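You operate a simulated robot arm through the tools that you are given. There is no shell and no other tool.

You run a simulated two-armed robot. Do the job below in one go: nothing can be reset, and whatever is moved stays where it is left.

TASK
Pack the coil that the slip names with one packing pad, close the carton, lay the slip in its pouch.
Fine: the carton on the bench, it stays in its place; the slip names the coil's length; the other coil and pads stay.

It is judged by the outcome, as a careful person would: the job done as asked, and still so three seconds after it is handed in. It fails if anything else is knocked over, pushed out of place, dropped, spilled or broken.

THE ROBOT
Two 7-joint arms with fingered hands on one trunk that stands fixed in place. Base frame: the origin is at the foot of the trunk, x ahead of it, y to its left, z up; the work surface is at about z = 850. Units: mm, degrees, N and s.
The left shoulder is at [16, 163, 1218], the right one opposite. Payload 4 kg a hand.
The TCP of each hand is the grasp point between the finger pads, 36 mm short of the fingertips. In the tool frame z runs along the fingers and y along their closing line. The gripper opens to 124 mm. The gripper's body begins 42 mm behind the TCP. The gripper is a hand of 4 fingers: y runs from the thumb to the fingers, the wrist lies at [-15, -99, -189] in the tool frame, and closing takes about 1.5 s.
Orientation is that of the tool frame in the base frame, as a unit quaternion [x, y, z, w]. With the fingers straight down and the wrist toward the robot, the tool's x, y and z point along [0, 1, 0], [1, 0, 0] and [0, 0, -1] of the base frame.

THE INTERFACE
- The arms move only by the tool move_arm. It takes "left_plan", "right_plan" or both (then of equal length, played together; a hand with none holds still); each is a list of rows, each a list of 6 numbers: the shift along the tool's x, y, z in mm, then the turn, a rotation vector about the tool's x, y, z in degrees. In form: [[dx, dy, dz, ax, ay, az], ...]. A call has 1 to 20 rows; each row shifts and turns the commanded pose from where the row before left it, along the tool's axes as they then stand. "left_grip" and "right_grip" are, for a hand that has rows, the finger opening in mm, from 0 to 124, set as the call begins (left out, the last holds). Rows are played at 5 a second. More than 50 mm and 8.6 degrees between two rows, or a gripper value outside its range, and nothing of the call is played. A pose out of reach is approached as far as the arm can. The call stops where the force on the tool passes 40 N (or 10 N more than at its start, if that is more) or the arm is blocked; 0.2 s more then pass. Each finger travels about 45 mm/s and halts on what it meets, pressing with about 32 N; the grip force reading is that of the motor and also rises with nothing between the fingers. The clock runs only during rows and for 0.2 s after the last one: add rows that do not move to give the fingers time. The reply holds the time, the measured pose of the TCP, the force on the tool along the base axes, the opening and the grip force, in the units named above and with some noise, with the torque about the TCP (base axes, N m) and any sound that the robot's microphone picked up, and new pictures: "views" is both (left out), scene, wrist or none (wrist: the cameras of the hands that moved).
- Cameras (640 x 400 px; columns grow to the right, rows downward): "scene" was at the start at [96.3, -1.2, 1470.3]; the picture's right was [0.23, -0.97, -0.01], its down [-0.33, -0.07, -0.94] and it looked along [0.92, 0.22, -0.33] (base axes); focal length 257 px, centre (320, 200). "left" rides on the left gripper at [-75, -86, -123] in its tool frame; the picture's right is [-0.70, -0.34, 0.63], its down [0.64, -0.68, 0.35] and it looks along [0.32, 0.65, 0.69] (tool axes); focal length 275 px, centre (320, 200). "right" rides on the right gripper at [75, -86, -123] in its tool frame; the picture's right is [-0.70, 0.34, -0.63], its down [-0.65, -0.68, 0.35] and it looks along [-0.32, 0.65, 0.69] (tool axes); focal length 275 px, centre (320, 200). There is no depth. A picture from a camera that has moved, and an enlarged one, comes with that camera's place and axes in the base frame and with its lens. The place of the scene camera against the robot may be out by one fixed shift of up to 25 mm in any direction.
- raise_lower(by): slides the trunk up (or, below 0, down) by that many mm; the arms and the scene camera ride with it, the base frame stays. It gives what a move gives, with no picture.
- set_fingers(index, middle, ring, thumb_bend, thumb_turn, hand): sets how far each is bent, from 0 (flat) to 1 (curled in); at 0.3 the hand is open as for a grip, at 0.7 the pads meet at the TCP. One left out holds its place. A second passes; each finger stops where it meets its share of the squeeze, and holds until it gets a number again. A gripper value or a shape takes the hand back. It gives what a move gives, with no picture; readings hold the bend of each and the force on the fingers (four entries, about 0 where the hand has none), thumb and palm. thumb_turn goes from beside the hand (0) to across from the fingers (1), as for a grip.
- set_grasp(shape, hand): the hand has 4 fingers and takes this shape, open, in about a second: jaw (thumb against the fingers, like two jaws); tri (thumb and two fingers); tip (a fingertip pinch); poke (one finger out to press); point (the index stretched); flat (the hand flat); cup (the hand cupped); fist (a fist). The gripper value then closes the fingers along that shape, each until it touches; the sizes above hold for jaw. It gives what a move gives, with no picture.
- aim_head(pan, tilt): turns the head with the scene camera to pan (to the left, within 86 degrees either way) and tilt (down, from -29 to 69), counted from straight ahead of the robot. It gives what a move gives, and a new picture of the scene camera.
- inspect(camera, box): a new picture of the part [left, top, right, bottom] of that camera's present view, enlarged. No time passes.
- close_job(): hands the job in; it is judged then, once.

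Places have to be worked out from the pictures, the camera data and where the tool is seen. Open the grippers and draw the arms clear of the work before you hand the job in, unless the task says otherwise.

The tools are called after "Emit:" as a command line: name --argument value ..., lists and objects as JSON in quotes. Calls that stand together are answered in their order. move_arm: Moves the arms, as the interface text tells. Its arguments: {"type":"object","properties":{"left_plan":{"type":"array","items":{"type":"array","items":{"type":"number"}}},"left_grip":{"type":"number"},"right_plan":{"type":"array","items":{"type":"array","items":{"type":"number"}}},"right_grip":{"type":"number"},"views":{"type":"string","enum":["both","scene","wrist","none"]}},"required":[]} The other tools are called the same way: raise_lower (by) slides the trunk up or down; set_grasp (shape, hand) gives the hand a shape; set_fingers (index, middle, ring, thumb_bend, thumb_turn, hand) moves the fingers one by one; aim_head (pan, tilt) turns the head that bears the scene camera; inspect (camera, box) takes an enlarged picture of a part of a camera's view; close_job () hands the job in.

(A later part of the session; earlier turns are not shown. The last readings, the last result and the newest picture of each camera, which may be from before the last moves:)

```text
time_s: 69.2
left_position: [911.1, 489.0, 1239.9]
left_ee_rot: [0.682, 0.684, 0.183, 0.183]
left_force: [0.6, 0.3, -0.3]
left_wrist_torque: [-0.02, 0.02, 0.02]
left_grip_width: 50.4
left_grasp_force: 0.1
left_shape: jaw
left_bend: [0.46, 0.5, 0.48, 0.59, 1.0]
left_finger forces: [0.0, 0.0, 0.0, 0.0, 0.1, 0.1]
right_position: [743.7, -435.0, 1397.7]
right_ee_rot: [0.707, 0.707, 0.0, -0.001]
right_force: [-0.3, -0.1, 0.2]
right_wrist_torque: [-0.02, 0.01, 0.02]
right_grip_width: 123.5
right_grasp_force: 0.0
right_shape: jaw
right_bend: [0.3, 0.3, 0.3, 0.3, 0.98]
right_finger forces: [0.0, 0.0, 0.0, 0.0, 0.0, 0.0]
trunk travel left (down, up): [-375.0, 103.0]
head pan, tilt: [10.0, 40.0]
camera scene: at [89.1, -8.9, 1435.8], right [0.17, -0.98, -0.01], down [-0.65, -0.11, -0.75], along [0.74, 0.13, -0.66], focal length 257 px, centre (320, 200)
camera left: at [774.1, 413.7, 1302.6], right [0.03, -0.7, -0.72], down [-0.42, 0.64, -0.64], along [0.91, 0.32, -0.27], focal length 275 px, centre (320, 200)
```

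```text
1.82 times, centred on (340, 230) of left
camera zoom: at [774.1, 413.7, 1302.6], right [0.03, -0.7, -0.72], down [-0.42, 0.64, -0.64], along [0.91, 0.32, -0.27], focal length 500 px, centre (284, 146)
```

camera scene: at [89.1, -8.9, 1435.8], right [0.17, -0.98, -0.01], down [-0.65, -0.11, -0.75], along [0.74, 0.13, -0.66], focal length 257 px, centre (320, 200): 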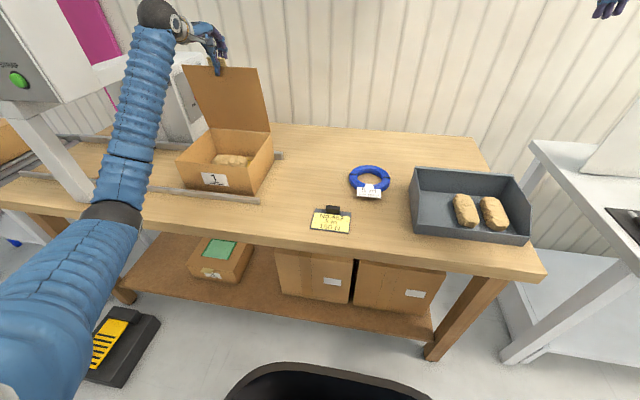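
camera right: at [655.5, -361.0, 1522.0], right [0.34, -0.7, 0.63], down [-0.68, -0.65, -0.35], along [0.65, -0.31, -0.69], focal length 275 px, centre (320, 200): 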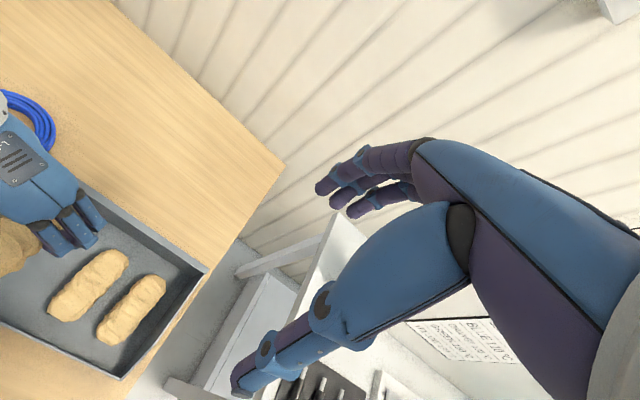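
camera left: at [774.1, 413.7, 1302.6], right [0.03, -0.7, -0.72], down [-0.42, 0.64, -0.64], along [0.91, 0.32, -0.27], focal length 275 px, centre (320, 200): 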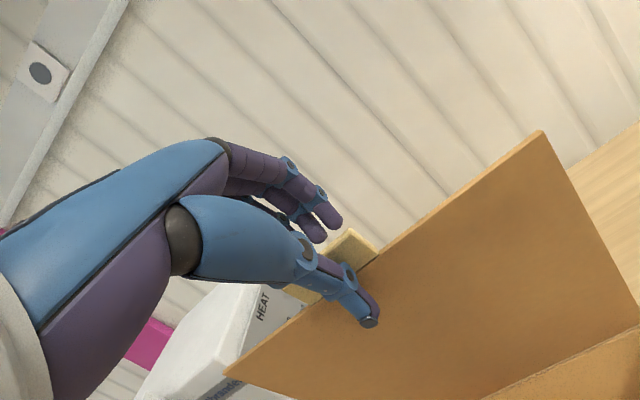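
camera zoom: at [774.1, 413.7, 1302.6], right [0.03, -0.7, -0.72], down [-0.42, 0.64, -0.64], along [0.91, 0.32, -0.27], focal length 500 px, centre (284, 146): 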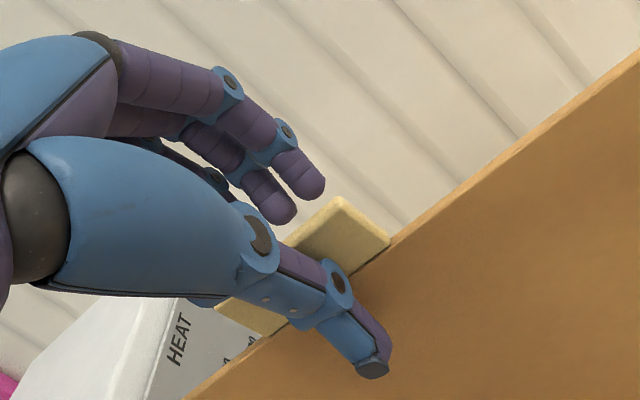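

The lid has tipped over vertical and now rests on the thumb. I lower it along the reverse of the opening path with a loose 28 mm hold.

Emit:
move_arm --left_plan '[[0, -36.1, -17.4, 0, 0, 0], [0, -28.3, -6.2, -5, 0, 0], [0, -28.3, -5.6, -5, 0, 0], [0, -28.4, -5.2, -5, 0, 0], [0, -28.6, -4.7, -5, 0, 0], [0, -28.5, -4.1, -5, 0, 0], [0, -28.7, -3.7, -5, 0, 0], [0, -28.7, -3.2, 0, 0, 0]]' --left_grip 28

Emit:
inspect --camera "left" --box '[200, 120, 480, 340]'

```text
time_s: 71.0
left_position: [709.8, 490.6, 1121.4]
left_ee_rot: [0.611, 0.612, 0.355, 0.355]
left_force: [0.4, 0.1, -0.7]
left_wrist_torque: [-0.02, 0.01, 0.01]
left_grip_width: 28.3
left_grasp_force: 0.1
left_shape: jaw
left_bend: [0.55, 0.58, 0.57, 0.64, 1.0]
left_finger forces: [0.0, 0.0, 0.1, 0.1, 0.2, 0.1]
right_position: [742.5, -434.1, 1398.5]
right_ee_rot: [0.708, 0.707, 0.0, -0.001]
right_force: [-0.5, 0.0, -0.4]
right_wrist_torque: [-0.01, -0.02, -0.03]
right_grip_width: 123.7
right_grasp_force: 0.0
right_shape: jaw
right_bend: [0.3, 0.3, 0.3, 0.3, 0.98]
right_finger forces: [0.1, 0.0, 0.0, 0.1, 0.0, 0.1]
trunk travel left (down, up): [-375.0, 103.0]
head pan, tilt: [10.0, 40.0]
camera scene: at [87.8, -8.2, 1435.9], right [0.17, -0.98, 0.0], down [-0.65, -0.11, -0.75], along [0.74, 0.13, -0.66], focal length 257 px, centre (320, 200)
camera left: at [559.9, 415.0, 1107.8], right [0.38, -0.7, -0.61], down [-0.04, 0.64, -0.76], along [0.92, 0.32, 0.22], focal length 275 px, centre (320, 200)
```

scene: 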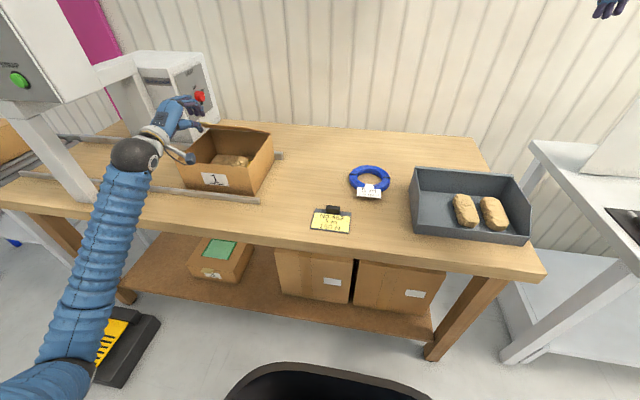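
left: 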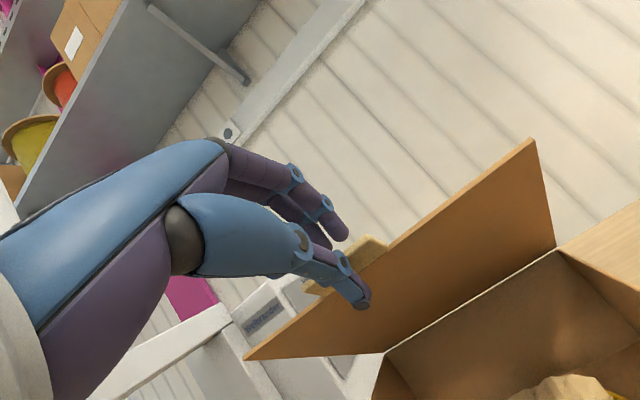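

```text
1.82 times, centred on (340, 230) of left
camera zoom: at [559.9, 415.0, 1107.8], right [0.38, -0.7, -0.61], down [-0.04, 0.64, -0.76], along [0.92, 0.32, 0.22], focal length 500 px, centre (284, 146)
```

zoom: 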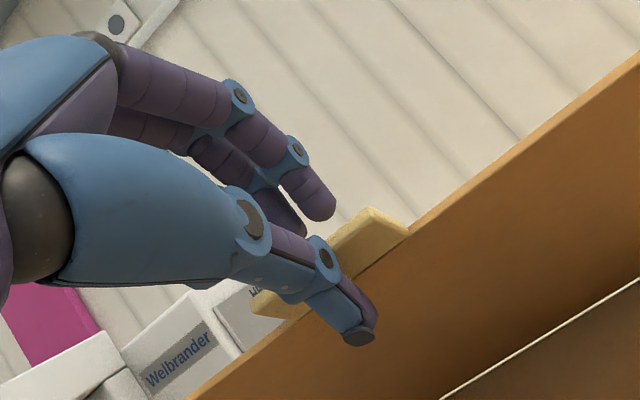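

The lid rests on the thumb at ~30°. I lower it the rest of the way to nearly closed.

Emit:
move_arm --left_plan '[[0, -28.9, -0.2, 0, 0, 0], [0, -28.7, 2.9, 0, 0, 0], [0, -28.4, 5.9, 0, 0, 0], [0, -27.5, 8.7, 0, 0, 0], [0, -26.5, 11.6, 0, 0, 0], [0, 0, 0, 0, 0, 0]]'

Emit:
inspect --camera "left" --box '[260, 150, 420, 370]'

```text
time_s: 72.4
left_position: [664.7, 489.4, 984.8]
left_ee_rot: [0.611, 0.613, 0.354, 0.354]
left_force: [-0.4, 0.6, 0.6]
left_wrist_torque: [0.02, -0.02, -0.02]
left_grip_width: 28.3
left_grasp_force: 0.1
left_shape: jaw
left_bend: [0.55, 0.58, 0.57, 0.64, 1.0]
left_finger forces: [0.1, 0.0, 0.0, 0.0, 0.0, 0.0]
right_position: [743.8, -435.1, 1399.2]
right_ee_rot: [0.707, 0.707, 0.0, 0.0]
right_force: [0.5, -0.4, 0.5]
right_wrist_torque: [0.02, 0.02, 0.01]
right_grip_width: 123.7
right_grasp_force: 0.0
right_shape: jaw
right_bend: [0.3, 0.3, 0.3, 0.3, 0.98]
right_finger forces: [0.0, 0.0, 0.0, 0.1, 0.0, 0.0]
trunk travel left (down, up): [-375.0, 103.0]
head pan, tilt: [10.0, 40.0]
camera scene: at [88.3, -8.6, 1435.9], right [0.17, -0.98, 0.0], down [-0.65, -0.11, -0.75], along [0.74, 0.13, -0.66], focal length 257 px, centre (320, 200)
camera left: at [515.1, 413.8, 971.3], right [0.38, -0.7, -0.61], down [-0.04, 0.64, -0.76], along [0.92, 0.32, 0.22], focal length 275 px, centre (320, 200)
```

scene: 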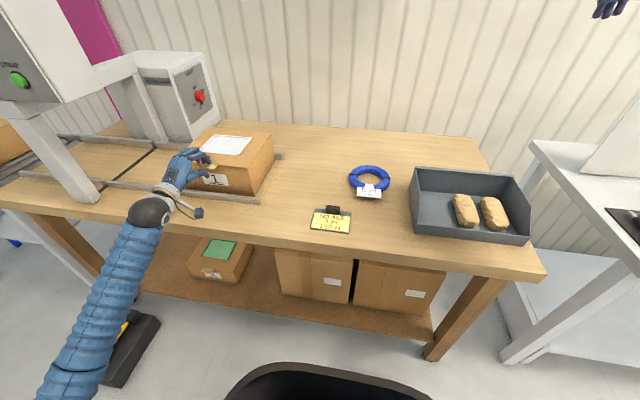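
left: 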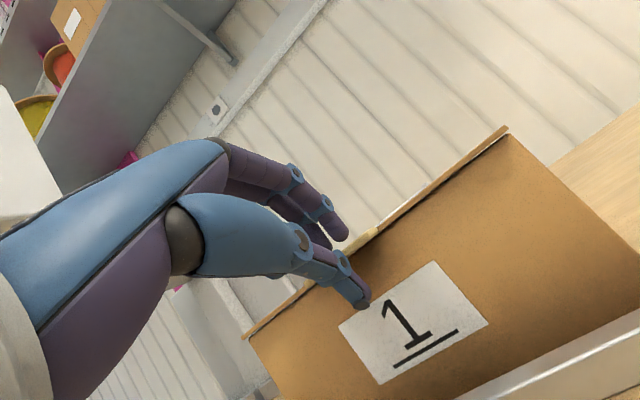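

```text
1.82 times, centred on (340, 260) of left
camera zoom: at [515.1, 413.8, 971.3], right [0.38, -0.7, -0.61], down [-0.04, 0.64, -0.76], along [0.92, 0.32, 0.22], focal length 500 px, centre (284, 91)
```

zoom: 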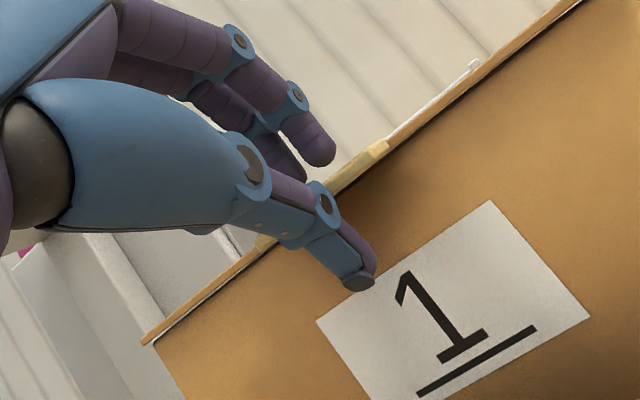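

The lid is down. I open the hand, back straight out, and check that the lid is fully closed.

Emit:
move_arm --left_plan '[[0, 0, 0, 0, 0, 0], [0, 0, 0, 0, 0, 0], [0, 0, 0, 0, 0, 0], [0, 0, 0, 0, 0, 0], [0, -20, -34.5, 0, 0, 0], [0, -20, -34.5, 0, 0, 0], [0, 35, -20, 0, 0, 0], [0, 35, -20, 0, 0, 0]]' --left_grip 70

Emit:
inspect --camera "left" --box '[340, 160, 640, 400]'

Emit:
inspect --camera "scene" --box '[150, 110, 310, 210]'

```text
time_s: 74.2
left_position: [583.1, 489.4, 1065.7]
left_ee_rot: [0.611, 0.613, 0.355, 0.354]
left_force: [-0.7, -0.8, -0.3]
left_wrist_torque: [0.03, -0.03, 0.01]
left_grip_width: 69.7
left_grasp_force: 0.1
left_shape: jaw
left_bend: [0.39, 0.43, 0.41, 0.54, 0.99]
left_finger forces: [0.1, 0.1, 0.0, 0.0, 0.0, 0.1]
right_position: [742.2, -433.6, 1399.7]
right_ee_rot: [0.706, 0.708, 0.0, 0.0]
right_force: [0.2, -0.5, -0.3]
right_wrist_torque: [-0.02, -0.01, -0.04]
right_grip_width: 123.7
right_grasp_force: 0.1
right_shape: jaw
right_bend: [0.3, 0.3, 0.3, 0.3, 0.98]
right_finger forces: [0.1, 0.0, 0.0, 0.0, 0.1, 0.0]
trunk travel left (down, up): [-375.0, 103.0]
head pan, tilt: [10.0, 40.0]
camera scene: at [87.8, -8.5, 1435.9], right [0.17, -0.98, 0.0], down [-0.65, -0.11, -0.75], along [0.74, 0.13, -0.66], focal length 257 px, centre (320, 200)
camera left: at [433.6, 414.4, 1052.7], right [0.38, -0.7, -0.61], down [-0.04, 0.64, -0.76], along [0.92, 0.32, 0.22], focal length 275 px, centre (320, 200)
```

scene: 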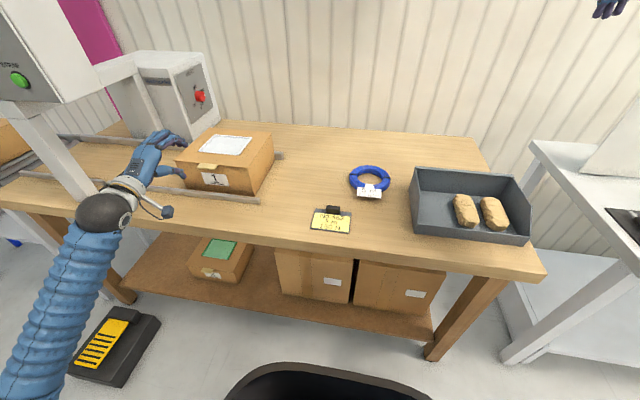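
left: 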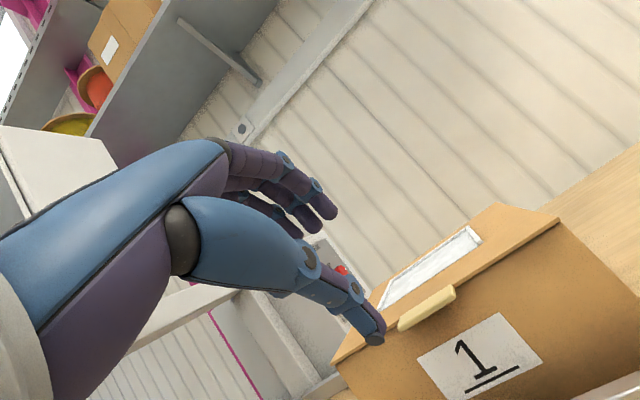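

```text
1.67 times, centred on (490, 280) of left
camera zoom: at [433.6, 414.4, 1052.7], right [0.38, -0.7, -0.61], down [-0.04, 0.64, -0.76], along [0.92, 0.32, 0.22], focal length 459 px, centre (37, 67)
```

zoom: 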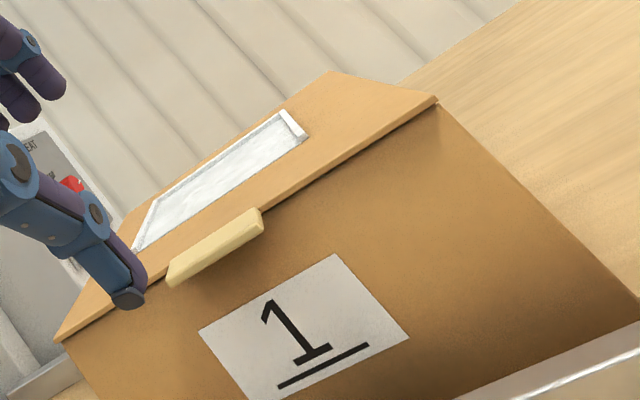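

```text
4.00 times, centred on (230, 160) of scene
camera zoom: at [87.8, -8.5, 1435.9], right [0.17, -0.98, 0.0], down [-0.65, -0.11, -0.75], along [0.74, 0.13, -0.66], focal length 1029 px, centre (680, 360)
```

zoom: 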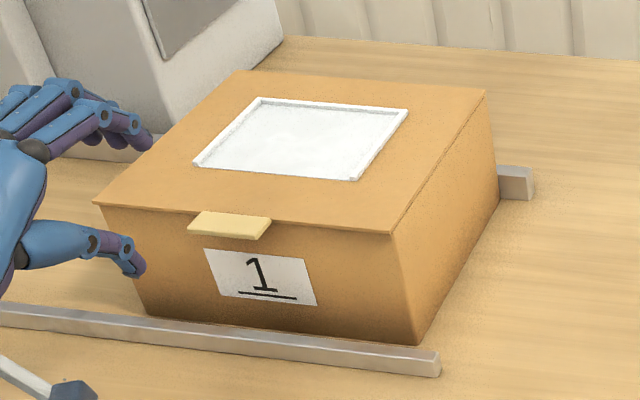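

The lid is fully closed and the carton is in place. Next the slip: I turn the hand down and move over the bench to look at it closely.

Emit:
move_arm --left_plan '[[-49, 0, 0, 7.5, 0, 0], [-49, 0, 0, 7.5, 0, 0], [-49, 0, 0, 7.5, 0, 0], [-49, 0, 0, 7.5, 0, 0], [-49, 0, 0, 7.5, 0, 0], [-49, 0, 0, 7.5, 0, 0], [-49, 0, 0, 7.5, 0, 0], [-49, 0, 0, 7.5, 0, 0], [0, -20, -30, 0, 0, 0], [0, 0, 0, 0, 0, 0]]'

Emit:
inspect --camera "left" --box '[340, 160, 540, 340]'

```text
time_s: 76.4
left_position: [565.9, 98.5, 1095.5]
left_ee_rot: [0.707, 0.707, 0.0, -0.001]
left_force: [0.4, 0.2, 0.1]
left_wrist_torque: [-0.02, 0.01, 0.03]
left_grip_width: 70.0
left_grasp_force: 0.1
left_shape: jaw
left_bend: [0.39, 0.43, 0.41, 0.54, 0.99]
left_finger forces: [0.0, 0.0, 0.0, 0.0, 0.0, 0.0]
right_position: [743.5, -434.1, 1397.2]
right_ee_rot: [0.707, 0.707, -0.001, -0.001]
right_force: [0.4, -0.2, -0.5]
right_wrist_torque: [0.03, -0.01, -0.01]
right_grip_width: 123.7
right_grasp_force: 0.0
right_shape: jaw
right_bend: [0.3, 0.3, 0.3, 0.3, 0.98]
right_finger forces: [0.0, 0.0, 0.1, 0.0, 0.0, 0.1]
trunk travel left (down, up): [-375.0, 103.0]
head pan, tilt: [10.0, 40.0]
camera scene: at [89.2, -8.2, 1435.7], right [0.17, -0.98, 0.0], down [-0.65, -0.11, -0.75], along [0.74, 0.13, -0.66], focal length 257 px, centre (320, 200)
camera left: at [479.7, 22.7, 1217.8], right [-0.34, -0.7, -0.63], down [-0.68, 0.64, -0.35], along [0.65, 0.32, -0.69], focal length 275 px, centre (320, 200)
```

scene: 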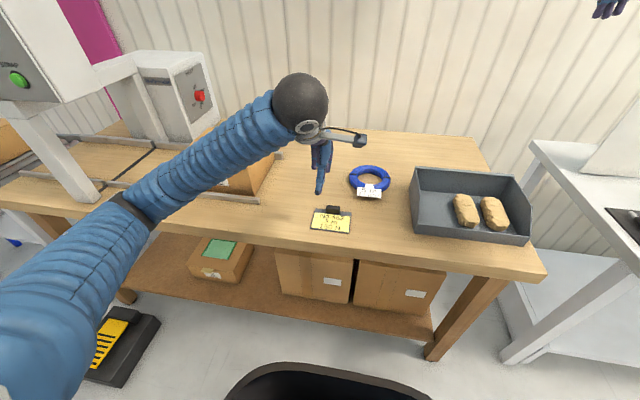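
left: 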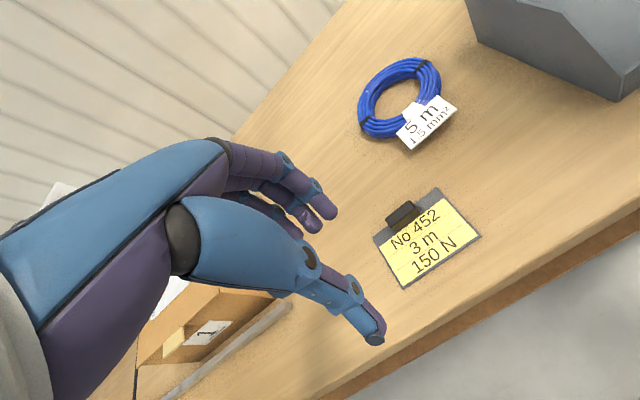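

```text
2.22 times, centred on (440, 250) of left
camera zoom: at [479.7, 22.7, 1217.8], right [-0.34, -0.7, -0.63], down [-0.68, 0.64, -0.35], along [0.65, 0.32, -0.69], focal length 612 px, centre (53, 89)
```

zoom: 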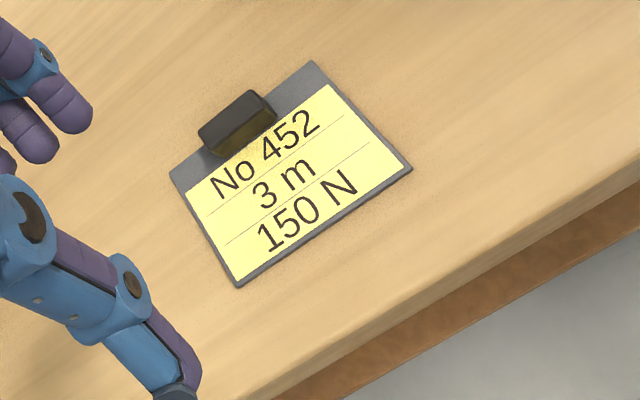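

The slip plate spans x 600–688, y 21–138, and the grip block sits at x≈673–689, y≈56–102. I go above the block and check alignment before lowering.

Emit:
move_arm --left_plan '[[-4.6, 28.8, 33.8, 0, 0, 0], [-4.6, 28.8, 33.8, 0, 0, 0], [-4.6, 28.8, 33.8, 0, 0, 0], [-4.6, 28.8, 33.8, 0, 0, 0], [0, 0, 25, 0, 0, 0], [0, 0, 0, 0, 0, 0]]' --left_grip 50

Emit:
inspect --camera "left" --box '[260, 160, 500, 400]'

```text
time_s: 77.8
left_position: [683.1, 81.0, 935.1]
left_ee_rot: [0.706, 0.708, 0.0, 0.001]
left_force: [-0.7, -0.2, 0.8]
left_wrist_torque: [0.0, 0.0, 0.02]
left_grip_width: 50.3
left_grasp_force: 0.1
left_shape: jaw
left_bend: [0.46, 0.5, 0.48, 0.59, 1.0]
left_finger forces: [0.0, 0.0, 0.0, 0.0, 0.0, 0.0]
right_position: [743.0, -434.9, 1397.6]
right_ee_rot: [0.707, 0.707, 0.0, 0.001]
right_force: [-0.6, -0.3, -0.2]
right_wrist_torque: [0.02, 0.02, -0.02]
right_grip_width: 123.7
right_grasp_force: 0.1
right_shape: jaw
right_bend: [0.3, 0.3, 0.3, 0.3, 0.98]
right_finger forces: [0.0, 0.0, 0.0, 0.0, 0.0, 0.0]
trunk travel left (down, up): [-375.0, 103.0]
head pan, tilt: [10.0, 40.0]
camera scene: at [88.7, -8.9, 1435.9], right [0.17, -0.98, -0.01], down [-0.65, -0.11, -0.75], along [0.74, 0.13, -0.66], focal length 257 px, centre (320, 200)
camera left: at [595.6, 3.9, 1057.5], right [-0.33, -0.7, -0.63], down [-0.68, 0.64, -0.35], along [0.65, 0.32, -0.69], focal length 275 px, centre (320, 200)
```

scene: 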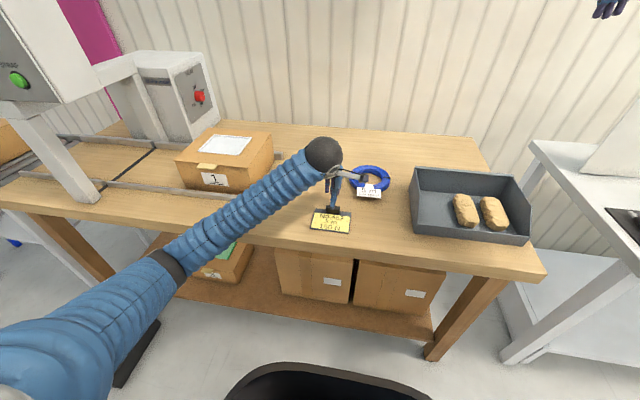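
left: 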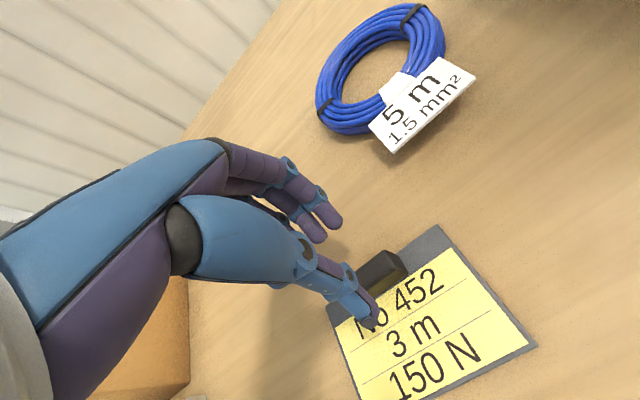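

```text
1.67 times, centred on (380, 280) of left
camera zoom: at [595.6, 3.9, 1057.5], right [-0.33, -0.7, -0.63], down [-0.68, 0.64, -0.35], along [0.65, 0.32, -0.69], focal length 459 px, centre (220, 67)
```

zoom: 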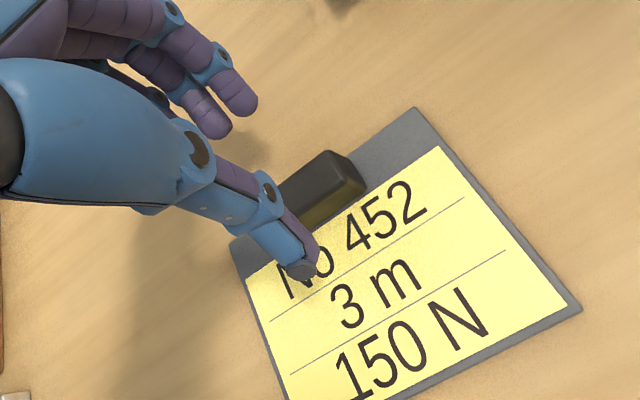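

Block lies between x 667 and 688, so the hand is nearly centred. I shift 4 mm nearer, lower, and stop just above the plate.

Emit:
move_arm --left_plan '[[0, -4, 15, 0, 0, 0], [0, 0, 13, 0, 0, 0], [0, 0, 8, 0, 0, 0], [0, 0, 5, 0, 0, 0], [0, 0, 0, 0, 0, 0]]'

Emit:
inspect --camera "left" --box '[260, 160, 500, 400]'

```text
time_s: 79.0
left_position: [677.3, 81.2, 895.4]
left_ee_rot: [0.707, 0.708, 0.001, 0.001]
left_force: [-0.1, 0.3, 0.1]
left_wrist_torque: [-0.02, 0.01, -0.03]
left_grip_width: 50.3
left_grasp_force: 0.0
left_shape: jaw
left_bend: [0.46, 0.5, 0.48, 0.59, 1.0]
left_finger forces: [0.0, 0.0, 0.0, 0.1, 0.0, 0.0]
right_position: [744.3, -434.0, 1397.6]
right_ee_rot: [0.708, 0.707, 0.001, 0.001]
right_force: [-0.4, -0.2, -0.7]
right_wrist_torque: [0.01, -0.02, -0.04]
right_grip_width: 124.0
right_grasp_force: 0.1
right_shape: jaw
right_bend: [0.3, 0.3, 0.3, 0.3, 0.98]
right_finger forces: [0.0, 0.1, 0.1, 0.0, 0.1, 0.1]
trunk travel left (down, up): [-375.0, 103.0]
head pan, tilt: [10.0, 40.0]
camera scene: at [88.4, -8.6, 1435.9], right [0.17, -0.98, 0.0], down [-0.65, -0.11, -0.75], along [0.74, 0.13, -0.66], focal length 257 px, centre (320, 200)
camera left: at [590.9, 3.9, 1017.0], right [-0.33, -0.7, -0.63], down [-0.68, 0.64, -0.35], along [0.65, 0.32, -0.69], focal length 275 px, centre (320, 200)
```

scene: 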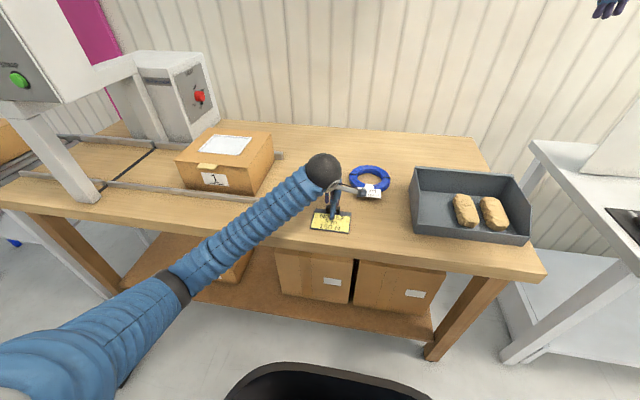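
left: 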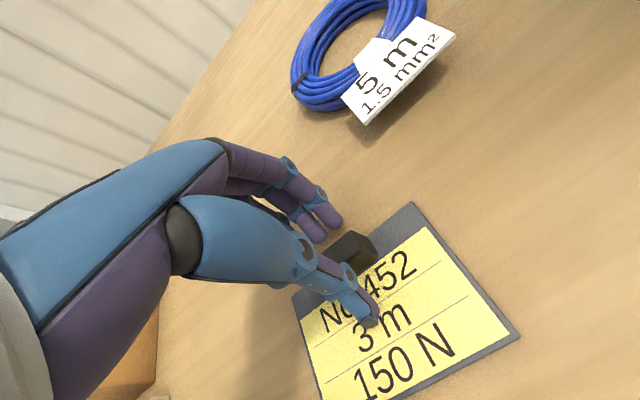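

```text
1.67 times, centred on (380, 280) of left
camera zoom: at [590.9, 3.9, 1017.0], right [-0.33, -0.7, -0.63], down [-0.68, 0.64, -0.35], along [0.65, 0.32, -0.69], focal length 459 px, centre (220, 67)
```

zoom: 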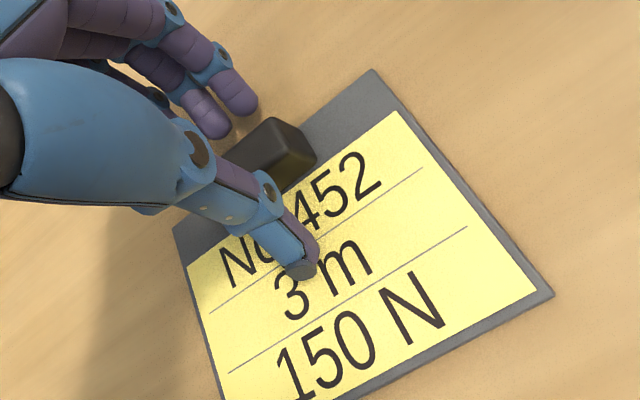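

The block is between thumb and fingers with no contact. I lower 3 mm more and close on it.

Emit:
move_arm --left_plan '[[0, 0, 3, 0, 0, 0], [0, 0, 0, 0, 0, 0], [0, 0, 0, 0, 0, 0], [0, 0, 0, 0, 0, 0], [0, 0, 0, 0, 0, 0], [0, 0, 0, 0, 0, 0], [0, 0, 0, 0, 0, 0]]' --left_grip 4

Emit:
inspect --camera "left" --box '[260, 160, 500, 400]'

```text
time_s: 80.6
left_position: [677.8, 79.8, 892.5]
left_ee_rot: [0.706, 0.708, 0.002, 0.002]
left_force: [-0.1, 1.8, 11.8]
left_wrist_torque: [0.04, -0.23, -0.05]
left_grip_width: 18.8
left_grasp_force: 32.3
left_shape: jaw
left_bend: [0.59, 0.61, 0.6, 0.66, 1.0]
left_finger forces: [18.9, 10.8, 4.2, 0.0, 38.3, 0.0]
right_position: [742.2, -434.1, 1398.7]
right_ee_rot: [0.707, 0.707, 0.001, 0.001]
right_force: [-0.9, -0.3, 0.5]
right_wrist_torque: [-0.01, -0.02, -0.04]
right_grip_width: 123.9
right_grasp_force: 0.1
right_shape: jaw
right_bend: [0.3, 0.3, 0.3, 0.3, 0.98]
right_finger forces: [0.0, 0.0, 0.0, 0.1, 0.1, 0.0]
trunk travel left (down, up): [-375.0, 103.0]
head pan, tilt: [10.0, 40.0]
camera scene: at [87.6, -8.6, 1436.0], right [0.17, -0.98, 0.0], down [-0.65, -0.11, -0.75], along [0.74, 0.13, -0.66], focal length 257 px, centre (320, 200)
camera left: at [590.4, 3.6, 1014.7], right [-0.33, -0.7, -0.63], down [-0.68, 0.64, -0.35], along [0.65, 0.32, -0.69], focal length 275 px, centre (320, 200)
```

scene: 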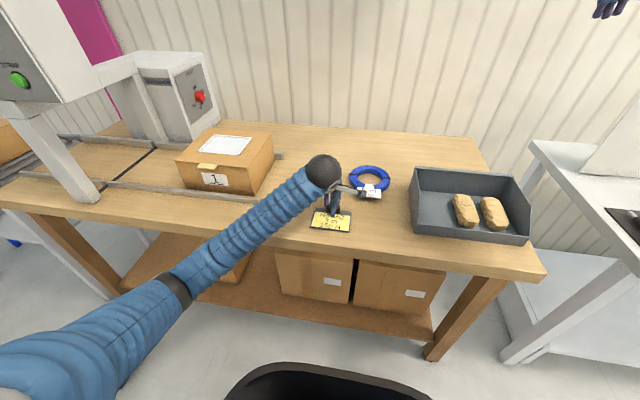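
left: 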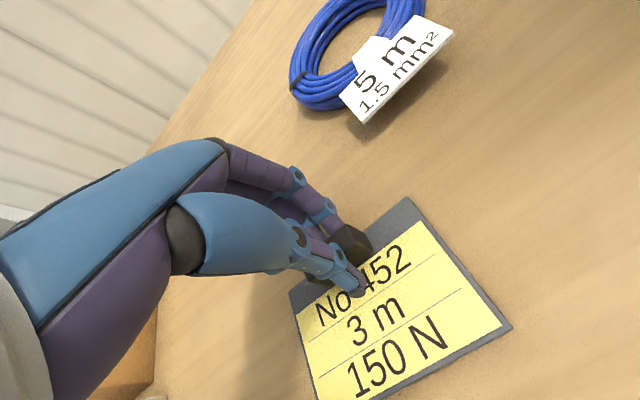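

```text
1.67 times, centred on (380, 280) of left
camera zoom: at [590.4, 3.6, 1014.7], right [-0.33, -0.7, -0.63], down [-0.68, 0.64, -0.35], along [0.65, 0.32, -0.69], focal length 459 px, centre (220, 67)
```

zoom: 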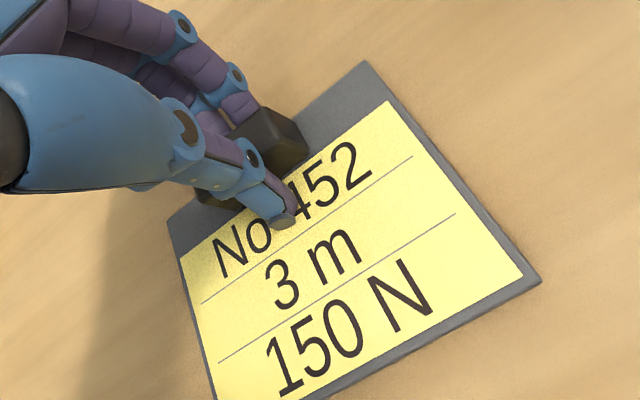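

The block is held at 19 mm with 32 N. I lift it gently and check that the slip hangs level.

Emit:
move_arm --left_plan '[[0, 0, -10, 0, 0, 0], [0, 0, -25, 0, 0, 0], [0, 0, -45, 0, 0, 0], [0, 0, -45, 0, 0, 0], [0, 0, -45, 0, 0, 0], [0, 0, 0, 0, 0, 0]]'

Emit:
inspect --camera "left" --box '[200, 160, 560, 400]'

Emit:
inspect --camera "scene" --box '[270, 90, 400, 240]'

```text
time_s: 82.0
left_position: [678.5, 79.0, 1059.8]
left_ee_rot: [0.706, 0.708, 0.001, 0.0]
left_force: [0.5, -0.5, -0.2]
left_wrist_torque: [0.03, -0.02, -0.01]
left_grip_width: 17.5
left_grasp_force: 32.0
left_shape: jaw
left_bend: [0.59, 0.61, 0.62, 0.66, 1.0]
left_finger forces: [18.8, 9.4, 3.9, 0.1, 36.2, 0.0]
right_position: [743.3, -435.1, 1398.2]
right_ee_rot: [0.708, 0.707, 0.0, 0.0]
right_force: [0.2, 0.2, 0.0]
right_wrist_torque: [0.01, 0.03, 0.01]
right_grip_width: 123.8
right_grasp_force: 0.1
right_shape: jaw
right_bend: [0.3, 0.3, 0.3, 0.3, 0.98]
right_finger forces: [0.0, 0.0, 0.0, 0.0, 0.1, 0.1]
trunk travel left (down, up): [-375.0, 103.0]
head pan, tilt: [10.0, 40.0]
camera scene: at [88.5, -8.8, 1435.8], right [0.17, -0.98, 0.0], down [-0.65, -0.11, -0.75], along [0.74, 0.13, -0.66], focal length 257 px, centre (320, 200)
camera left: at [590.7, 3.5, 1183.4], right [-0.34, -0.7, -0.63], down [-0.68, 0.64, -0.35], along [0.65, 0.32, -0.69], focal length 275 px, centre (320, 200)
```

scene: 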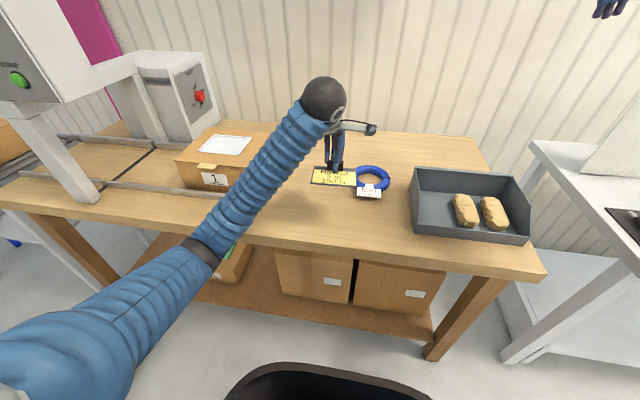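
left: 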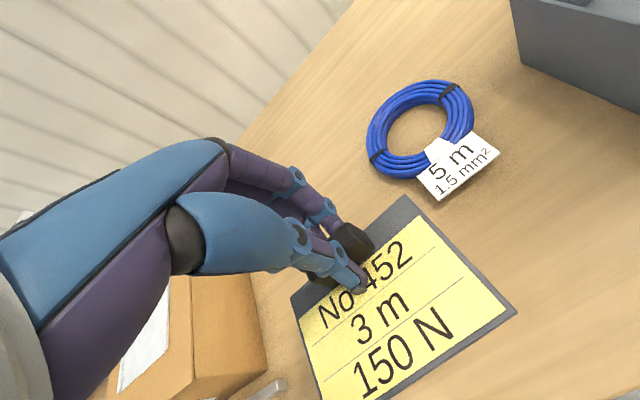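

```text
1.67 times, centred on (380, 280) of left
camera zoom: at [590.7, 3.5, 1183.4], right [-0.34, -0.7, -0.63], down [-0.68, 0.64, -0.35], along [0.65, 0.32, -0.69], focal length 459 px, centre (220, 67)
```

zoom: 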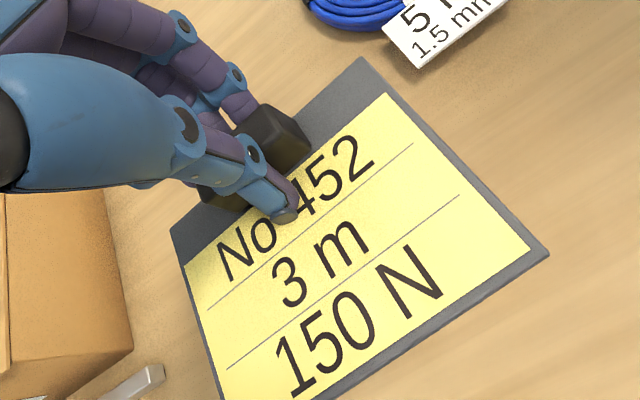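

```text
2.67 times, centred on (335, 165) of scene
camera zoom: at [88.5, -8.8, 1435.8], right [0.17, -0.98, 0.0], down [-0.65, -0.11, -0.75], along [0.74, 0.13, -0.66], focal length 686 px, centre (280, 293)
```

zoom: 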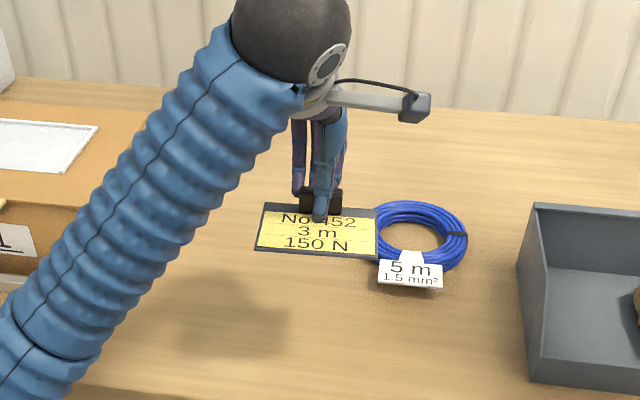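

The slip is held, about 3.6° yawed and its near edge ~6° up; I will correct both. I raise it and carry it over the carton lid.

Emit:
move_arm --left_plan '[[0, 0, -40, 0, 0, 0], [41.3, 18.2, 0, 0, 0, 0], [41.3, 18.2, 0, 0, 0, 0], [41.3, 18.2, 0, 0, 0, 0], [41.3, 18.2, 0, 0, 0, 0], [41.3, 18.2, 0, 0, 0, 0], [41.3, 18.2, 0, 0, 0, 0], [41.3, 18.2, 0, 0, 0, 0], [41.3, 18.2, 0, 0, 0, 0], [41.3, 18.2, 0, 0, 0, 0], [41.3, 18.2, 0, 0, 0, 0], [0, 0, 0, 0, 0, 3.6], [0, 0, 0, -5, 0, 0], [0, 0, 0, 0, 0, 0]]'

Emit:
inspect --camera "left" --box '[160, 100, 640, 400]'

Emit:
inspect --camera "scene" --box '[150, 60, 310, 210]'

```text
time_s: 85.0
left_position: [858.6, 491.9, 1101.4]
left_ee_rot: [0.728, 0.684, 0.031, 0.032]
left_force: [0.2, 0.0, 0.1]
left_wrist_torque: [-0.01, -0.02, -0.02]
left_grip_width: 17.3
left_grasp_force: 32.1
left_shape: jaw
left_bend: [0.59, 0.61, 0.62, 0.66, 1.0]
left_finger forces: [18.8, 9.2, 4.0, 0.0, 36.1, 0.0]
right_position: [745.3, -434.2, 1397.5]
right_ee_rot: [0.707, 0.707, 0.0, 0.0]
right_force: [-0.1, -0.3, -0.2]
right_wrist_torque: [0.05, 0.02, -0.02]
right_grip_width: 123.5
right_grasp_force: 0.2
right_shape: jaw
right_bend: [0.3, 0.3, 0.3, 0.3, 0.98]
right_finger forces: [0.0, 0.1, 0.0, 0.0, 0.0, 0.0]
trunk travel left (down, up): [-375.0, 103.0]
head pan, tilt: [10.0, 40.0]
camera scene: at [88.8, -8.9, 1435.8], right [0.17, -0.98, -0.01], down [-0.65, -0.11, -0.75], along [0.74, 0.13, -0.66], focal length 257 px, centre (320, 200)
camera left: at [757.1, 422.7, 1216.2], right [-0.32, -0.68, -0.66], down [-0.61, 0.68, -0.41], along [0.73, 0.27, -0.63], focal length 275 px, centre (320, 200)
```

scene: 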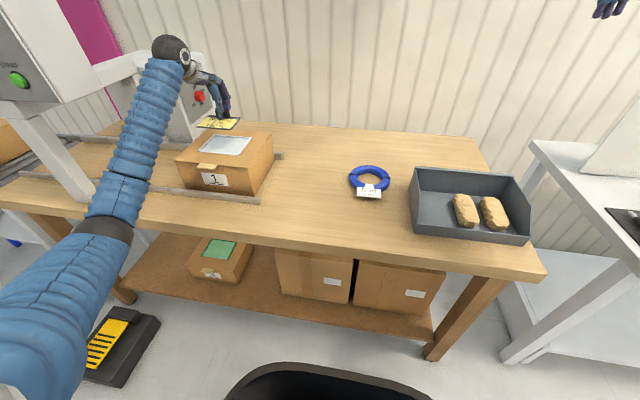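
left: 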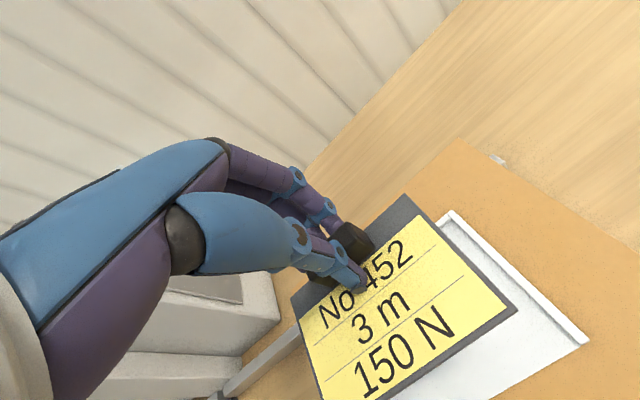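

```text
1.33 times, centred on (400, 250) of left
camera zoom: at [757.1, 422.7, 1216.2], right [-0.32, -0.68, -0.66], down [-0.61, 0.68, -0.41], along [0.73, 0.27, -0.63], focal length 367 px, centre (213, 133)
```

zoom: 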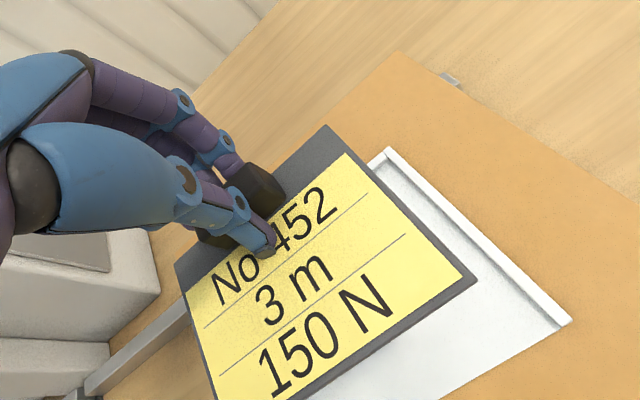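

```text
2.67 times, centred on (230, 135) of scene
camera zoom: at [88.8, -8.9, 1435.8], right [0.17, -0.98, -0.01], down [-0.65, -0.11, -0.75], along [0.74, 0.13, -0.66], focal length 686 px, centre (560, 373)
```

zoom: 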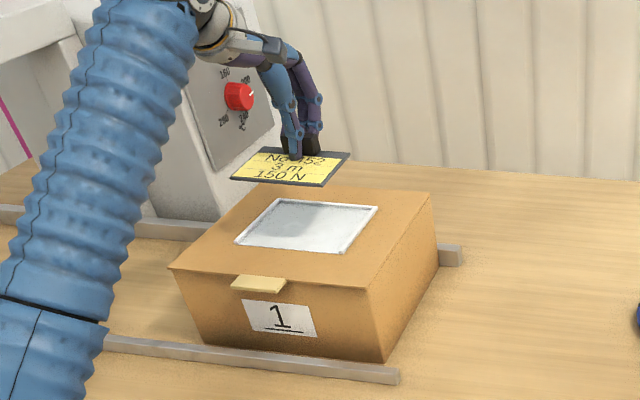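

Both corrections worked: the slip lies level at x 788–876, y 430–548, over the pouch whose inner area is about x 771–887, y 421–559. I lower it most of the way, shifting 3 mm nearer.

Emit:
move_arm --left_plan '[[0, -3.3, 23, 0, 0, 0], [0, -3, 23, 0, 0, 0], [0, -2.6, 20, 0, 0, 0], [0, 0, 0, 0, 0, 0]]'

Emit:
inspect --camera "left" --box '[160, 100, 640, 400]'

Emit:
inspect --camera "scene" --box '[160, 90, 300, 200]'

```text
time_s: 86.0
left_position: [855.7, 491.7, 1036.0]
left_ee_rot: [0.728, 0.685, 0.031, 0.032]
left_force: [0.8, 1.3, -0.8]
left_wrist_torque: [0.03, -0.03, 0.02]
left_grip_width: 17.5
left_grasp_force: 32.4
left_shape: jaw
left_bend: [0.59, 0.61, 0.62, 0.66, 1.0]
left_finger forces: [18.8, 9.2, 4.1, 0.0, 36.3, 0.0]
right_position: [742.7, -435.4, 1397.3]
right_ee_rot: [0.707, 0.707, -0.001, 0.0]
right_force: [0.8, 0.5, -0.4]
right_wrist_torque: [-0.02, 0.01, 0.02]
right_grip_width: 123.7
right_grasp_force: 0.1
right_shape: jaw
right_bend: [0.3, 0.3, 0.3, 0.3, 0.98]
right_finger forces: [0.0, 0.0, 0.0, 0.0, 0.1, 0.0]
trunk travel left (down, up): [-375.0, 103.0]
head pan, tilt: [10.0, 40.0]
camera scene: at [88.5, -8.8, 1435.9], right [0.17, -0.98, 0.0], down [-0.65, -0.11, -0.75], along [0.74, 0.13, -0.66], focal length 257 px, centre (320, 200)
camera left: at [753.2, 422.7, 1150.5], right [-0.32, -0.68, -0.66], down [-0.61, 0.68, -0.41], along [0.73, 0.27, -0.63], focal length 275 px, centre (320, 200)
```

scene: 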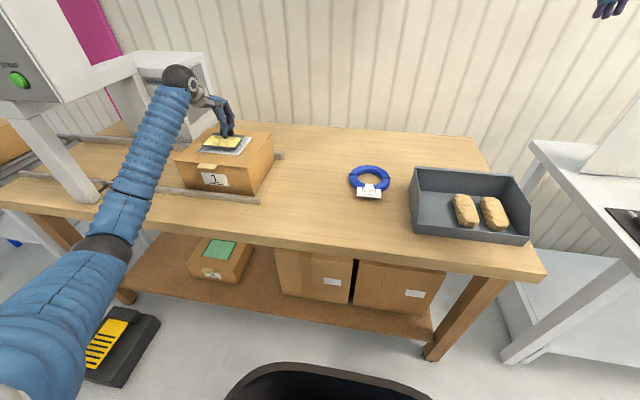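
left: 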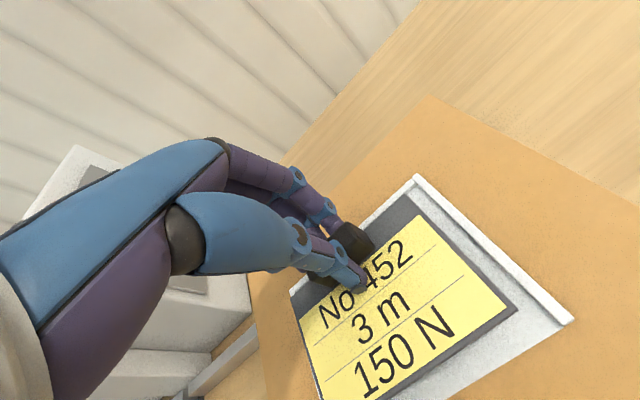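

```text
1.33 times, centred on (400, 250) of left
camera zoom: at [753.2, 422.7, 1150.5], right [-0.32, -0.68, -0.66], down [-0.61, 0.68, -0.41], along [0.73, 0.27, -0.63], focal length 367 px, centre (213, 133)
```

zoom: 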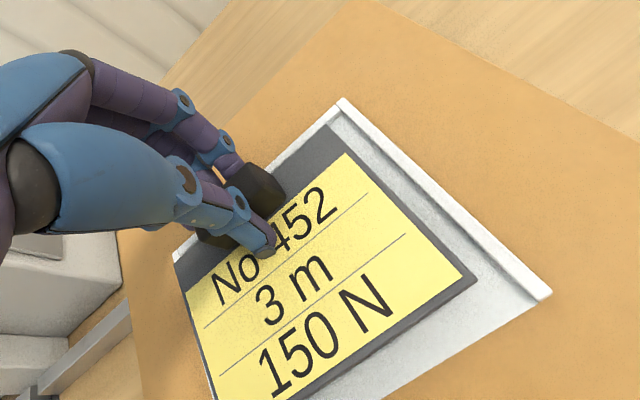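

```text
3.64 times, centred on (230, 145) of scene
camera zoom: at [88.5, -8.8, 1435.9], right [0.17, -0.98, 0.0], down [-0.65, -0.11, -0.75], along [0.74, 0.13, -0.66], focal length 935 px, centre (647, 400)
```

zoom: 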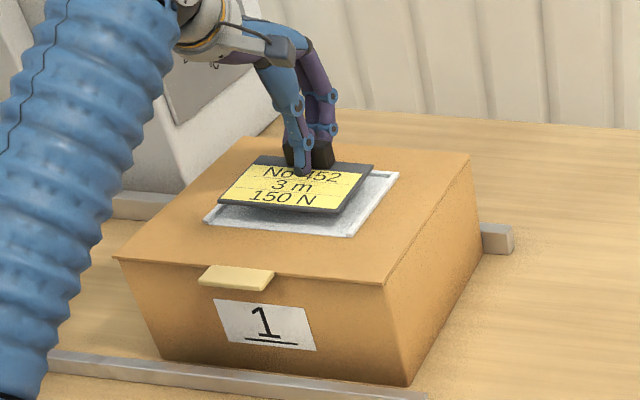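

The slip lines up with about 9 mm to spare at the sides and 11–17 mm fore and aft. I lower in small steps until it touches.

Emit:
move_arm --left_plan '[[0, -0.4, 5, 0, 0, 0], [0, -0.4, 5, 0, 0, 0], [0, -0.3, 3, 0, 0, 0], [0, 0, 0, 0, 0, 0]]' --views "none"

```text
time_s: 87.0
left_position: [854.9, 492.4, 1021.7]
left_ee_rot: [0.728, 0.684, 0.03, 0.032]
left_force: [-0.3, -0.2, -0.8]
left_wrist_torque: [-0.01, -0.02, 0.02]
left_grip_width: 17.4
left_grasp_force: 31.7
left_shape: jaw
left_bend: [0.59, 0.61, 0.62, 0.66, 1.0]
left_finger forces: [18.8, 9.2, 4.1, 0.1, 36.4, 0.0]
right_position: [743.5, -433.7, 1397.9]
right_ee_rot: [0.707, 0.707, 0.0, 0.0]
right_force: [-0.1, -0.8, 0.7]
right_wrist_torque: [0.0, -0.01, -0.02]
right_grip_width: 123.6
right_grasp_force: 0.0
right_shape: jaw
right_bend: [0.3, 0.3, 0.3, 0.3, 0.98]
right_finger forces: [0.0, 0.1, 0.1, 0.0, 0.0, 0.0]
trunk travel left (down, up): [-375.0, 103.0]
head pan, tilt: [10.0, 40.0]
```

No contact at z≈1022; I go on in 2 mm steps.

Emit:
move_arm --left_plan '[[0, -0.2, 2, 0, 0, 0], [0, -0.2, 2, 0, 0, 0], [0, 0, 0, 0, 0, 0]]' --views "none"

Emit:
inspect --camera "left" --box '[160, 100, 640, 400]'

Emit:
inspect --camera "scene" --box '[160, 90, 300, 200]'

```text
time_s: 87.8
left_position: [856.2, 492.7, 1018.6]
left_ee_rot: [0.727, 0.685, 0.03, 0.033]
left_force: [0.7, -0.2, 1.2]
left_wrist_torque: [-0.07, 0.06, 0.02]
left_grip_width: 17.3
left_grasp_force: 32.1
left_shape: jaw
left_bend: [0.59, 0.61, 0.62, 0.66, 1.0]
left_finger forces: [18.8, 9.2, 4.2, 0.0, 38.0, 0.1]
right_position: [743.0, -435.2, 1398.5]
right_ee_rot: [0.707, 0.707, 0.0, 0.001]
right_force: [0.8, -0.5, 0.8]
right_wrist_torque: [-0.01, 0.02, -0.02]
right_grip_width: 123.7
right_grasp_force: 0.0
right_shape: jaw
right_bend: [0.3, 0.3, 0.3, 0.3, 0.98]
right_finger forces: [0.0, 0.1, 0.0, 0.0, 0.1, 0.1]
trunk travel left (down, up): [-375.0, 103.0]
head pan, tilt: [10.0, 40.0]
```

```text
1.33 times, centred on (400, 250) of left
camera zoom: at [754.2, 423.0, 1132.7], right [-0.32, -0.68, -0.66], down [-0.61, 0.68, -0.41], along [0.73, 0.27, -0.63], focal length 367 px, centre (213, 133)
```

zoom: 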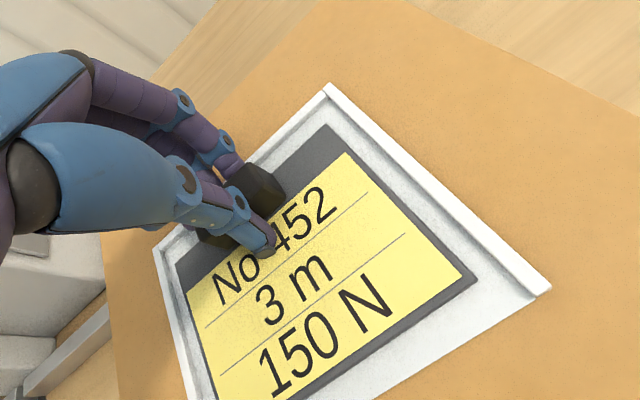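

```text
3.64 times, centred on (230, 145) of scene
camera zoom: at [88.4, -8.5, 1435.9], right [0.17, -0.98, 0.0], down [-0.65, -0.11, -0.75], along [0.74, 0.13, -0.66], focal length 935 px, centre (647, 400)
```

zoom: 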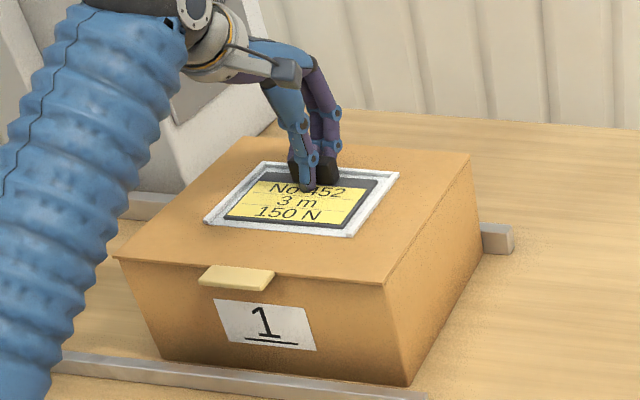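

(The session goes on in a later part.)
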